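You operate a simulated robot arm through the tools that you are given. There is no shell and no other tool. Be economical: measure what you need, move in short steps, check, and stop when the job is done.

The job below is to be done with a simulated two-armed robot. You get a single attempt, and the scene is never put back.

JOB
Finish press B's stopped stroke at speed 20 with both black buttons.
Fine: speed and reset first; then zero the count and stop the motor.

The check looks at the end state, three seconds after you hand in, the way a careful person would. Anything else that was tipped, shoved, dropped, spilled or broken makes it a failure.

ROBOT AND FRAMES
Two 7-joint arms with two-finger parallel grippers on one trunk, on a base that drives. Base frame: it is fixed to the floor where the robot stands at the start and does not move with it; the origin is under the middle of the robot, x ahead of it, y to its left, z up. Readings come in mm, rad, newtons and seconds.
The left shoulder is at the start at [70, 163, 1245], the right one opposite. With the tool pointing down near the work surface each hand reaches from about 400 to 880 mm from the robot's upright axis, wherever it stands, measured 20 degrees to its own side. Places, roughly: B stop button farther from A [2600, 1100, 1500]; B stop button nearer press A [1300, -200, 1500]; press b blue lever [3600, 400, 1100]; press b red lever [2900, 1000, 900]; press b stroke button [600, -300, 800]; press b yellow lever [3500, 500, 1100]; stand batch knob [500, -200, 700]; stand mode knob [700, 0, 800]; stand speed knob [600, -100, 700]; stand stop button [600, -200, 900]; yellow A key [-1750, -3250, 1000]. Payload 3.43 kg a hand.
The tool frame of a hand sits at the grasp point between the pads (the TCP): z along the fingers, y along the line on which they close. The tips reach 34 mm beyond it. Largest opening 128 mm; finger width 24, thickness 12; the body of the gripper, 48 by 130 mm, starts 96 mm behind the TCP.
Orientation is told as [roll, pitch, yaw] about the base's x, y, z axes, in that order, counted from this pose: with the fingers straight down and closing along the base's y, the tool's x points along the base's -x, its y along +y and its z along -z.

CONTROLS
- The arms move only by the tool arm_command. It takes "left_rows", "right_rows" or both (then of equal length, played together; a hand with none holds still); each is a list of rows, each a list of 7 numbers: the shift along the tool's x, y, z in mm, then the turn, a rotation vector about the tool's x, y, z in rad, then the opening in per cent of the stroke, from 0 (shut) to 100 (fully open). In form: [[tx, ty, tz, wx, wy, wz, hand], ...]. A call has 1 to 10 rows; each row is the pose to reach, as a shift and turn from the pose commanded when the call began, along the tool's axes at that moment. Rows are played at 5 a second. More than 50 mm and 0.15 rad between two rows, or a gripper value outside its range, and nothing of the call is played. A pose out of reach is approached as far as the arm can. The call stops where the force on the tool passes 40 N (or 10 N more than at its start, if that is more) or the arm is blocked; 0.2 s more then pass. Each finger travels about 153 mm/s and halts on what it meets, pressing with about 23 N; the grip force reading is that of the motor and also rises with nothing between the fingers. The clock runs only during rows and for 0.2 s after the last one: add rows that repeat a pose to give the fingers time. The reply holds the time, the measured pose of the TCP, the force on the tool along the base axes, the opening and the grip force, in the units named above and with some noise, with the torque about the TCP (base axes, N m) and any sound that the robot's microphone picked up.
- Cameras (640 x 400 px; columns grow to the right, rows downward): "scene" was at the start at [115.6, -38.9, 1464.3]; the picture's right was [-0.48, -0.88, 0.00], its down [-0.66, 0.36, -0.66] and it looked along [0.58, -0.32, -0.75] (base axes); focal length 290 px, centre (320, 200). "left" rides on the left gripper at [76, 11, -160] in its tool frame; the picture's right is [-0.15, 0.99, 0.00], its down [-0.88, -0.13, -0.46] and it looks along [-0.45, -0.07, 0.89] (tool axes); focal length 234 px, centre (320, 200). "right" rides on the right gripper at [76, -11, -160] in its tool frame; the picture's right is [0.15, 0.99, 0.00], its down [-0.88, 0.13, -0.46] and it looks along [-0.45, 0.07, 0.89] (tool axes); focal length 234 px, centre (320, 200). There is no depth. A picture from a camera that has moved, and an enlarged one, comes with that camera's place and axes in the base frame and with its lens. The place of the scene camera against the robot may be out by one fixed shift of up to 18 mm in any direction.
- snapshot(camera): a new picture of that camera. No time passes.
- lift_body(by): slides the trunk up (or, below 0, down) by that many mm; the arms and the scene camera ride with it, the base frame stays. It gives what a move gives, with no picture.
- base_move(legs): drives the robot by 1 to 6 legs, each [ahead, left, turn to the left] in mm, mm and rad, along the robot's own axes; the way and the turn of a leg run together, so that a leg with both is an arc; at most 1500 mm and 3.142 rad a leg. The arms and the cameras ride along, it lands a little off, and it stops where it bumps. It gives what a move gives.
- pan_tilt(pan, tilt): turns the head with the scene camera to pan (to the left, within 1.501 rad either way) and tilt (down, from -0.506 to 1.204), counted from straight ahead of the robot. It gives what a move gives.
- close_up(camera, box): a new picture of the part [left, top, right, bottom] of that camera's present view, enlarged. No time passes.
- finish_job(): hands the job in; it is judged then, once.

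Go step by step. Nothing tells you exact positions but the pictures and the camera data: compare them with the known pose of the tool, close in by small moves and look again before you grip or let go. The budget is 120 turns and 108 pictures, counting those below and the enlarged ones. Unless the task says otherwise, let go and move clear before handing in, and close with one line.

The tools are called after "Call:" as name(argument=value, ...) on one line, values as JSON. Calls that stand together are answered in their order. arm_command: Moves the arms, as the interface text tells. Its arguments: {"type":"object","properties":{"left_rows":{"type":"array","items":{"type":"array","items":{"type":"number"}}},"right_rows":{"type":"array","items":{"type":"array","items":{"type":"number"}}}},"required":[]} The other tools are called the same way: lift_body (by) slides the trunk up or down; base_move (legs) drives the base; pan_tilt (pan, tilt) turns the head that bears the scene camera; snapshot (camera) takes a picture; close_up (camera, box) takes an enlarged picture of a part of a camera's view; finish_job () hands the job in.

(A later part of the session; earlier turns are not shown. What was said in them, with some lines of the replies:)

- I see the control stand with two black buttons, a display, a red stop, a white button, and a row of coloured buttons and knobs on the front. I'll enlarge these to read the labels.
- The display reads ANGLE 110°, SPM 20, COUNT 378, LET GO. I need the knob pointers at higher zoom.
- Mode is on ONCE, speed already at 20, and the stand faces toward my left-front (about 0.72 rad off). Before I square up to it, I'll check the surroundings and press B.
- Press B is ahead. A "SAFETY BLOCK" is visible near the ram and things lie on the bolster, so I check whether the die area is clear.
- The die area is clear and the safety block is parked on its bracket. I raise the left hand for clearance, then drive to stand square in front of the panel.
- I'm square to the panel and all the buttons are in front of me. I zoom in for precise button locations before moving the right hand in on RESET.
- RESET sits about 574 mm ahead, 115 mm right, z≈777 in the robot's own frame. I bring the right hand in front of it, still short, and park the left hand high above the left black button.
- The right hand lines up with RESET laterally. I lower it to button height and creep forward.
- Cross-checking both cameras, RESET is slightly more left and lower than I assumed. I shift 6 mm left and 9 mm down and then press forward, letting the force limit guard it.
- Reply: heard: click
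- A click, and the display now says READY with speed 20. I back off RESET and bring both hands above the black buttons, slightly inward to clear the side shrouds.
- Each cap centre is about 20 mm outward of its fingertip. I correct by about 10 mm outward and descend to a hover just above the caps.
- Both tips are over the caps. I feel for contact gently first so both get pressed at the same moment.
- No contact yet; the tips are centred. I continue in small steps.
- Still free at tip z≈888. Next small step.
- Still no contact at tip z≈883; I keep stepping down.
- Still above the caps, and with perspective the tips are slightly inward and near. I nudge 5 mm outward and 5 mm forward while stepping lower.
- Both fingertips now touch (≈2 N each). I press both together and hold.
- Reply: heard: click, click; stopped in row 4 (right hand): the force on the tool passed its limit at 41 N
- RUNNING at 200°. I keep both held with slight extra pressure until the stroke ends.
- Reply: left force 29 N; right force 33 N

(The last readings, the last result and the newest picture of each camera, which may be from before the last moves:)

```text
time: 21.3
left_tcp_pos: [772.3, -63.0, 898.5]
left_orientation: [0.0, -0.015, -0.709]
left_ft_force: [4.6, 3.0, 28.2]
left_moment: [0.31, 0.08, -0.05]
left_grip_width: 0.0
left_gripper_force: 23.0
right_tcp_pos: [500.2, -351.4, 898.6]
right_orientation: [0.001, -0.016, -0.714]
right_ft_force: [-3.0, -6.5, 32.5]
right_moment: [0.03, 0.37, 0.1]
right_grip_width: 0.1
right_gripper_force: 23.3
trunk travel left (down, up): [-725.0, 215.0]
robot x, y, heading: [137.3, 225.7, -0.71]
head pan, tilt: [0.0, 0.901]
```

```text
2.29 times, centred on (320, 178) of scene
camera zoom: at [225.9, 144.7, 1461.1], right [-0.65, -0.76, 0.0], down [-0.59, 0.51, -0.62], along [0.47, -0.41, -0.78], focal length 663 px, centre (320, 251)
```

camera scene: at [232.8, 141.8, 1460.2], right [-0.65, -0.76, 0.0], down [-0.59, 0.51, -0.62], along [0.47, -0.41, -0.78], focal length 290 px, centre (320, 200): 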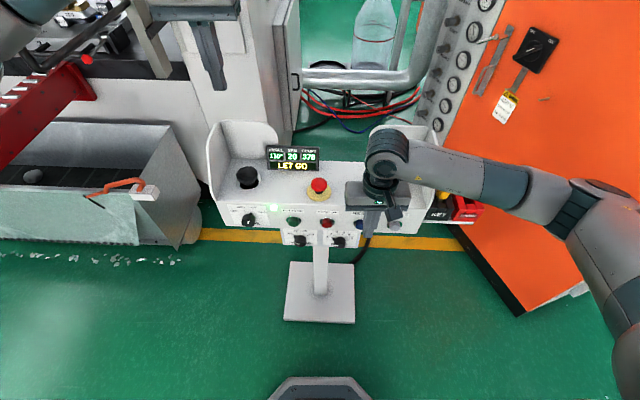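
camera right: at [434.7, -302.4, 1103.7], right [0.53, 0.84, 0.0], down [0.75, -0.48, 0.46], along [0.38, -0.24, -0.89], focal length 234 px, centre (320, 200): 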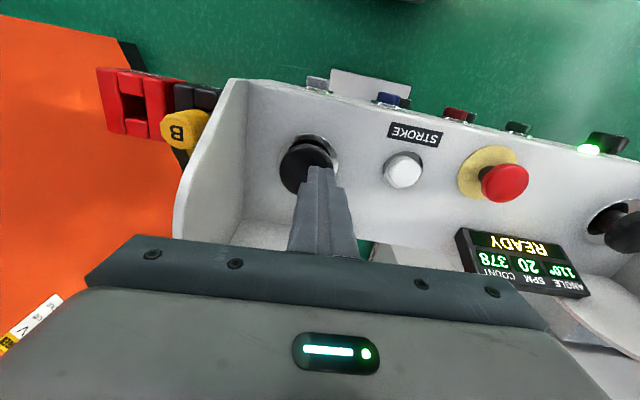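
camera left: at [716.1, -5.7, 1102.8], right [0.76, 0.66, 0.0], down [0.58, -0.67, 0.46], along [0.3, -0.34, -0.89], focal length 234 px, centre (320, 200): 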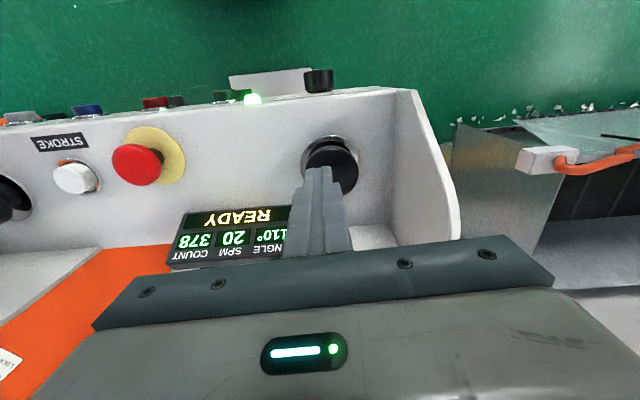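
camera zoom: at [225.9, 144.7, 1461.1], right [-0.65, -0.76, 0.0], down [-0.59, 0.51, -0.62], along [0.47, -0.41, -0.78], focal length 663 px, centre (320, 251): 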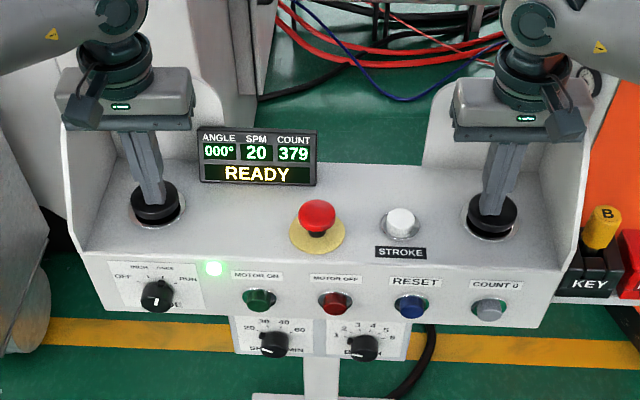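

The stroke finished at 000°, READY, count 379. I release both buttons, lift, and take the right hand round in front of COUNT 0.

Call:
arm_command(right_rows=[[0, 0, -45, 0, 0, 0, 0], [0, 0, -92, 0, 0, 0, 0], [48, 0, -92, 0, 0, 0, 0], [95, 0, -92, 0, 0, 0, 0], [140, -2, -92, 0, 0, 0, 0], [140, -3, -44, 0, 0, 0, 0], [140, -3, 4, 0, 0, 0, 0], [140, -3, 53, 0, 0, 0, 0], [140, -3, 100, 0, 0, 0, 0], [140, -3, 104, 0, 0, 0, 0]], left_rows=[[0, 0, -45, 0, 0, 0, 0], [0, 0, -92, 0, 0, 0, 0], [0, 0, -120, 0, 0, 0, 0], [0, 0, -150, 0, 0, 0, 0], [0, 0, -150, 0, 0, 0, 0], [0, 0, -150, 0, 0, 0, 0], [0, 0, -150, 0, 0, 0, 0], [0, 0, -150, 0, 0, 0, 0], [0, 0, -150, 0, 0, 0, 0], [0, 0, -150, 0, 0, 0, 0]])

Call:
snapshot(camera="right")

Call:
close_up(camera="scene", box=[220, 110, 460, 260])

```text
time: 23.5
left_tcp_pos: [774.1, -63.3, 1043.1]
left_orientation: [0.0, -0.007, -0.708]
left_ft_force: [-0.1, 0.1, 0.5]
left_moment: [0.02, 0.01, -0.03]
left_grip_width: 0.0
left_gripper_force: 23.2
right_tcp_pos: [393.9, -262.4, 788.6]
right_orientation: [0.002, -0.008, -0.712]
right_ft_force: [-0.6, 0.2, 0.4]
right_moment: [-0.02, -0.04, 0.0]
right_grip_width: 0.0
right_gripper_force: 22.8
trunk travel left (down, up): [-725.0, 215.0]
robot x, y, heading: [136.3, 225.3, -0.708]
head pan, tilt: [0.0, 0.901]
```

```text
71 pictures are left
camera right: at [328.2, -218.9, 949.1], right [0.54, 0.84, 0.0], down [0.75, -0.48, 0.46], along [0.39, -0.25, -0.89], focal length 234 px, centre (320, 200)
```

right: 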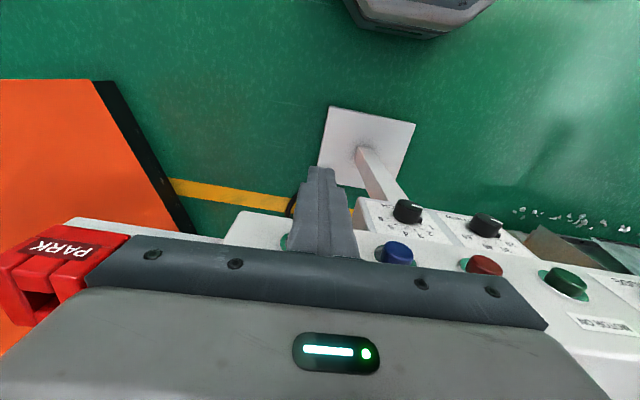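

```text
2.67 times, centred on (340, 185) of scene
camera zoom: at [230.9, 140.9, 1460.3], right [-0.65, -0.76, 0.0], down [-0.59, 0.51, -0.62], along [0.47, -0.41, -0.78], focal length 774 px, centre (267, 240)
```

zoom: 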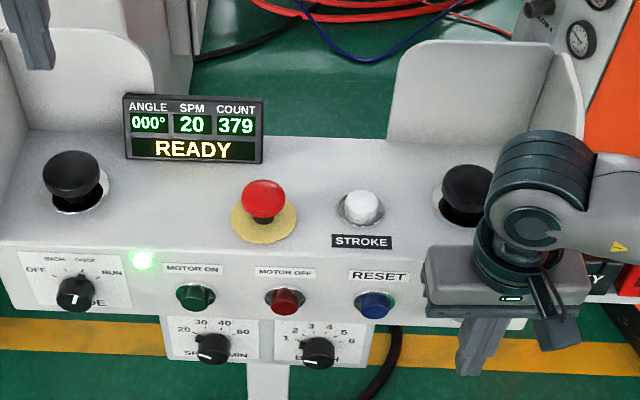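

COUNT 0 is right behind the finger, about 5–8 mm further right. I shift and press forward.

Call:
arm_command(right_rows=[[0, -6, -2, 0, 0, 0, 0], [-20, -6, -2, 0, 0, 0, 0], [-36, -6, -2, 0, 0, 0, 0], [-44, -6, -2, 0, 0, 0, 0], [-50, -6, -2, 0, 0, 0, 0], [-55, -6, -2, 0, 0, 0, 0], [-58, -6, -2, 0, 0, 0, 0]])

Call:
close_up(camera="scene", box=[220, 110, 460, 260])

```text
time: 25.1
left_tcp_pos: [771.6, -63.4, 1044.8]
left_orientation: [-0.002, -0.007, -0.709]
left_ft_force: [0.4, -0.6, -0.2]
left_moment: [0.01, 0.03, 0.0]
left_grip_width: 0.1
left_gripper_force: 22.9
right_tcp_pos: [426.9, -299.7, 789.0]
right_orientation: [-0.001, 0.011, -0.711]
right_ft_force: [-11.9, 11.5, 7.6]
right_moment: [0.16, 0.23, -0.01]
right_grip_width: 0.2
right_gripper_force: 22.8
trunk travel left (down, up): [-725.0, 215.0]
robot x, y, heading: [135.1, 224.5, -0.713]
head pan, tilt: [0.0, 0.901]
heard: click
stopped in row 7 (right hand): the force on the tool passed its limit at 43 N (the readings are from after the stop); the commanded pose is now the measured one
```

```text
2.67 times, centred on (340, 185) of scene
camera zoom: at [229.9, 141.6, 1460.4], right [-0.65, -0.76, 0.0], down [-0.59, 0.51, -0.62], along [0.47, -0.41, -0.78], focal length 774 px, centre (267, 240)
```

zoom: 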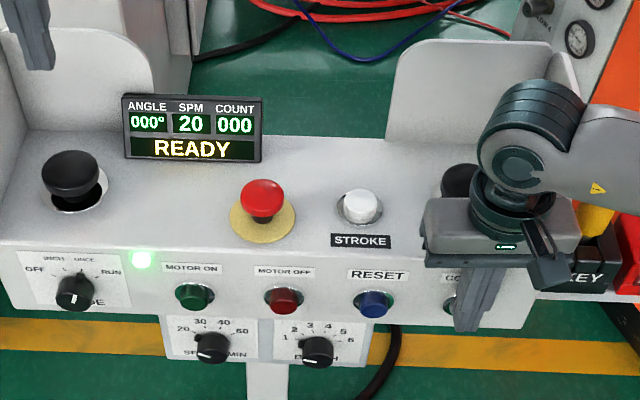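

COUNT now reads 000. I back off and move across to MOTOR OFF.

Call:
arm_command(right_rows=[[25, 0, 0, 0, 0, 0, 0], [55, 0, -4, 0, 0, 0, 0], [55, 40, -4, 0, 0, 0, 0], [55, 80, -4, 0, 0, 0, 0], [55, 120, -4, 0, 0, 0, 0], [55, 160, -4, 0, 0, 0, 0], [55, 188, -4, 0, 0, 0, 0]])

Call:
snapshot(camera="right")

Call:
close_up(camera="scene", box=[220, 110, 460, 260])

```text
time: 26.7
left_tcp_pos: [773.4, -63.7, 1044.5]
left_orientation: [-0.001, -0.006, -0.71]
left_ft_force: [0.6, 1.1, -0.3]
left_moment: [-0.01, -0.01, -0.01]
left_grip_width: 0.2
left_gripper_force: 23.1
right_tcp_pos: [511.2, -124.3, 793.3]
right_orientation: [0.0, 0.006, -0.713]
right_ft_force: [0.6, 0.0, 0.2]
right_moment: [-0.01, 0.0, -0.01]
right_grip_width: 0.0
right_gripper_force: 23.3
trunk travel left (down, up): [-725.0, 215.0]
robot x, y, heading: [138.8, 223.5, -0.712]
head pan, tilt: [0.0, 0.901]
```

```text
68 pictures are left
camera right: at [447.0, -81.7, 954.6], right [0.54, 0.84, 0.0], down [0.75, -0.48, 0.45], along [0.38, -0.24, -0.89], focal length 234 px, centre (320, 200)
```

right: 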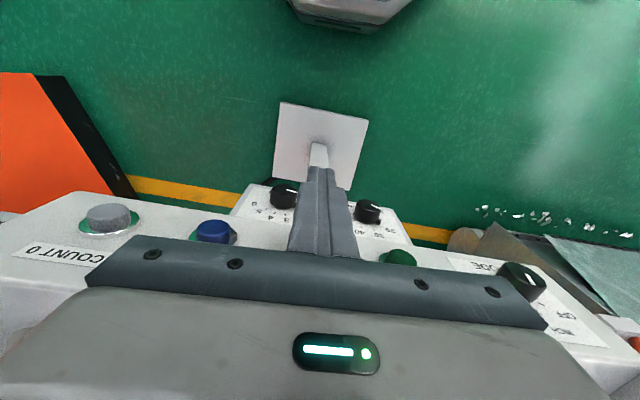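

```text
2.67 times, centred on (340, 185) of scene
camera zoom: at [231.0, 141.5, 1460.2], right [-0.65, -0.76, 0.0], down [-0.59, 0.51, -0.62], along [0.47, -0.41, -0.78], focal length 774 px, centre (267, 240)
```

zoom: 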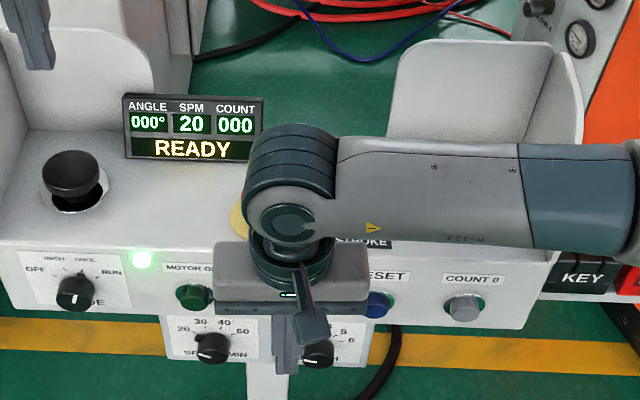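

Aligned with MOTOR OFF (RESET and MOTOR ON are symmetric about the finger), and the gripper body clears the red stop. I press forward.

Call:
arm_command(right_rows=[[-20, 0, -3, 0, 0, 0, 0], [-35, 0, -3, 0, 0, 0, 0], [-44, 0, -3, 0, 0, 0, 0], [-50, 0, -3, 0, 0, 0, 0], [-55, 0, -3, 0, 0, 0, 0], [-58, 0, -3, 0, 0, 0, 0]])

Call:
close_up(camera="scene", box=[220, 110, 460, 260])

```text
time: 28.1
left_tcp_pos: [773.3, -63.6, 1043.8]
left_orientation: [-0.001, -0.007, -0.711]
left_ft_force: [-1.0, -0.1, -1.4]
left_moment: [-0.05, -0.01, 0.03]
left_grip_width: 0.0
left_gripper_force: 23.2
right_tcp_pos: [554.2, -161.1, 794.9]
right_orientation: [0.002, 0.005, -0.711]
right_ft_force: [-3.2, 0.7, 0.0]
right_moment: [0.04, 0.07, -0.01]
right_grip_width: 0.0
right_gripper_force: 22.7
trunk travel left (down, up): [-725.0, 215.0]
robot x, y, heading: [139.0, 225.0, -0.714]
head pan, tilt: [0.0, 0.901]
```

```text
2.67 times, centred on (340, 185) of scene
camera zoom: at [230.3, 140.9, 1460.2], right [-0.65, -0.76, 0.0], down [-0.59, 0.51, -0.62], along [0.47, -0.41, -0.78], focal length 774 px, centre (267, 240)
```

zoom: 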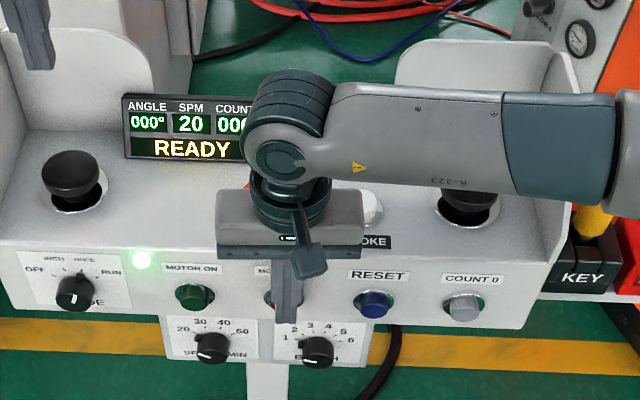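

The finger just touches MOTOR OFF (3 N), with no click yet. I press a few mm more.

Call:
arm_command(right_rows=[[-3, 0, 0, 0, 0, 0, 0], [-6, 0, 0, 0, 0, 0, 0], [-9, 0, 0, 0, 0, 0, 0]])

Call:
close_up(camera="scene", box=[220, 110, 460, 260])

```text
time: 28.9
left_tcp_pos: [770.4, -62.3, 1045.6]
left_orientation: [-0.003, -0.009, -0.71]
left_ft_force: [-0.5, 0.0, -0.4]
left_moment: [0.01, 0.02, -0.01]
left_grip_width: 0.3
left_gripper_force: 22.5
right_tcp_pos: [556.6, -163.6, 795.3]
right_orientation: [-0.001, 0.008, -0.708]
right_ft_force: [-26.1, 16.8, 0.7]
right_moment: [0.57, 0.68, -0.09]
right_grip_width: 0.0
right_gripper_force: 22.7
trunk travel left (down, up): [-725.0, 215.0]
robot x, y, heading: [135.8, 224.3, -0.714]
head pan, tilt: [0.0, 0.901]
heard: click
```

```text
2.67 times, centred on (340, 185) of scene
camera zoom: at [226.8, 143.2, 1460.6], right [-0.65, -0.76, 0.0], down [-0.59, 0.51, -0.62], along [0.47, -0.41, -0.78], focal length 774 px, centre (267, 240)
```

zoom: 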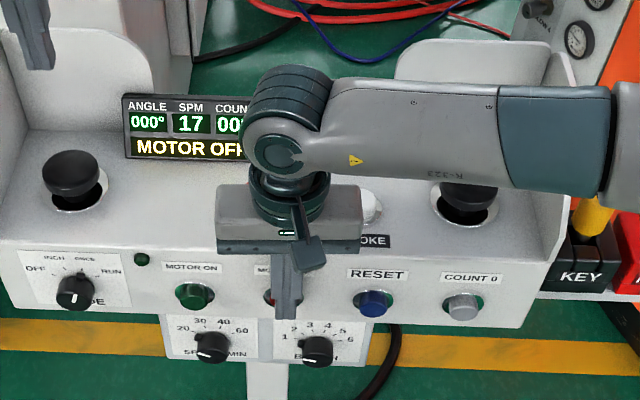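

MOTOR OFF shows and the lamp is out. I back the right hand away and up, lift the left, and check the final state.

Call:
arm_command(right_rows=[[30, 0, 0, 0, 0, 0, 0], [75, 0, 0, 0, 0, 0, 0], [80, 0, -45, 0, 0, 0, 0], [80, 0, -90, 0, 0, 0, 0], [80, -35, -120, 0, 0, 0, 0], [80, -70, -150, 0, 0, 0, 0], [80, -110, -170, 0, 0, 0, 0], [80, -150, -190, 0, 0, 0, 0], [80, -190, -210, 0, 0, 0, 0], [80, -230, -230, 0, 0, 0, 0]], left_rows=[[0, 0, -20, 0, 0, 0, 0], [0, 0, -40, 0, 0, 0, 0], [0, 0, -60, 0, 0, 0, 0], [0, 0, -80, 0, 0, 0, 0], [0, 0, -100, 0, 0, 0, 0], [0, 0, -100, 0, 0, 0, 0], [0, 0, -100, 0, 0, 0, 0], [0, 0, -100, 0, 0, 0, 0], [0, 0, -100, 0, 0, 0, 0], [0, 0, -100, 0, 0, 0, 0]])

Call:
close_up(camera="scene", box=[180, 100, 500, 300])

Call:
snapshot(camera="scene")

```text
time: 31.1
left_tcp_pos: [772.4, -64.9, 1145.3]
left_orientation: [0.001, -0.007, -0.708]
left_ft_force: [-0.3, -0.6, -0.2]
left_moment: [0.01, -0.04, -0.01]
left_grip_width: 0.0
left_gripper_force: 23.1
right_tcp_pos: [349.1, -292.0, 1027.1]
right_orientation: [0.002, 0.006, -0.71]
right_ft_force: [0.8, 0.1, -0.4]
right_moment: [0.0, -0.02, 0.02]
right_grip_width: 0.0
right_gripper_force: 23.5
trunk travel left (down, up): [-725.0, 215.0]
robot x, y, heading: [140.1, 223.0, -0.711]
head pan, tilt: [0.0, 0.901]
```

```text
2.00 times, centred on (340, 200) of scene
camera zoom: at [228.4, 140.3, 1460.3], right [-0.65, -0.76, 0.0], down [-0.59, 0.51, -0.62], along [0.47, -0.41, -0.78], focal length 580 px, centre (280, 200)
```

zoom: 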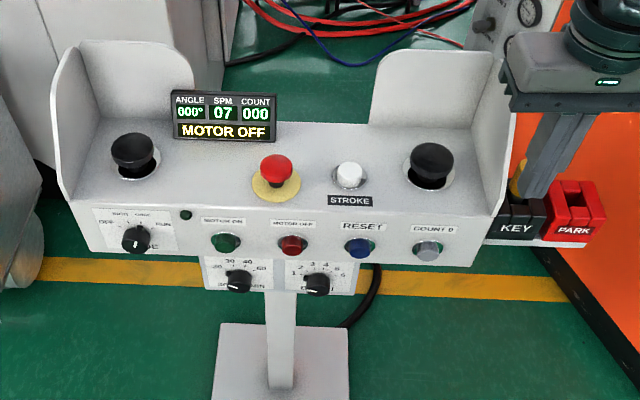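

```text
63 pictures are left
camera scene: at [228.4, 140.3, 1460.3], right [-0.65, -0.76, 0.0], down [-0.59, 0.51, -0.62], along [0.47, -0.41, -0.78], focal length 290 px, centre (320, 200)
```

scene: 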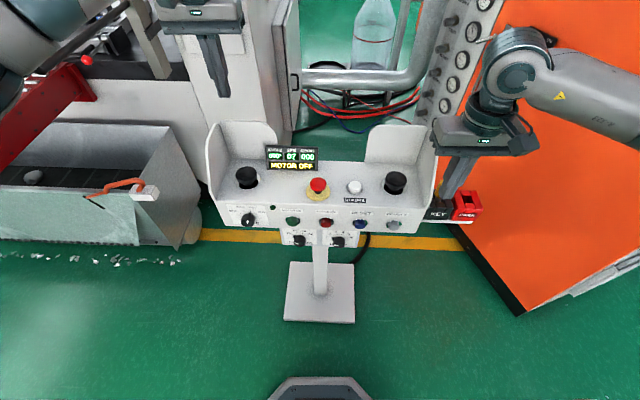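

The display shows 000°, COUNT 000, MOTOR OFF, with the flywheel running down. Both hands are clear of the stand and nothing else has moved, so I hand in.

Call:
finish_job()

```text
The job is handed in.
```

Press B's stopped stroke is finished at speed 20 with both black buttons, after a reset. The count is at 000 and the motor is off. The speed knob was already at 20, so I left it alone.
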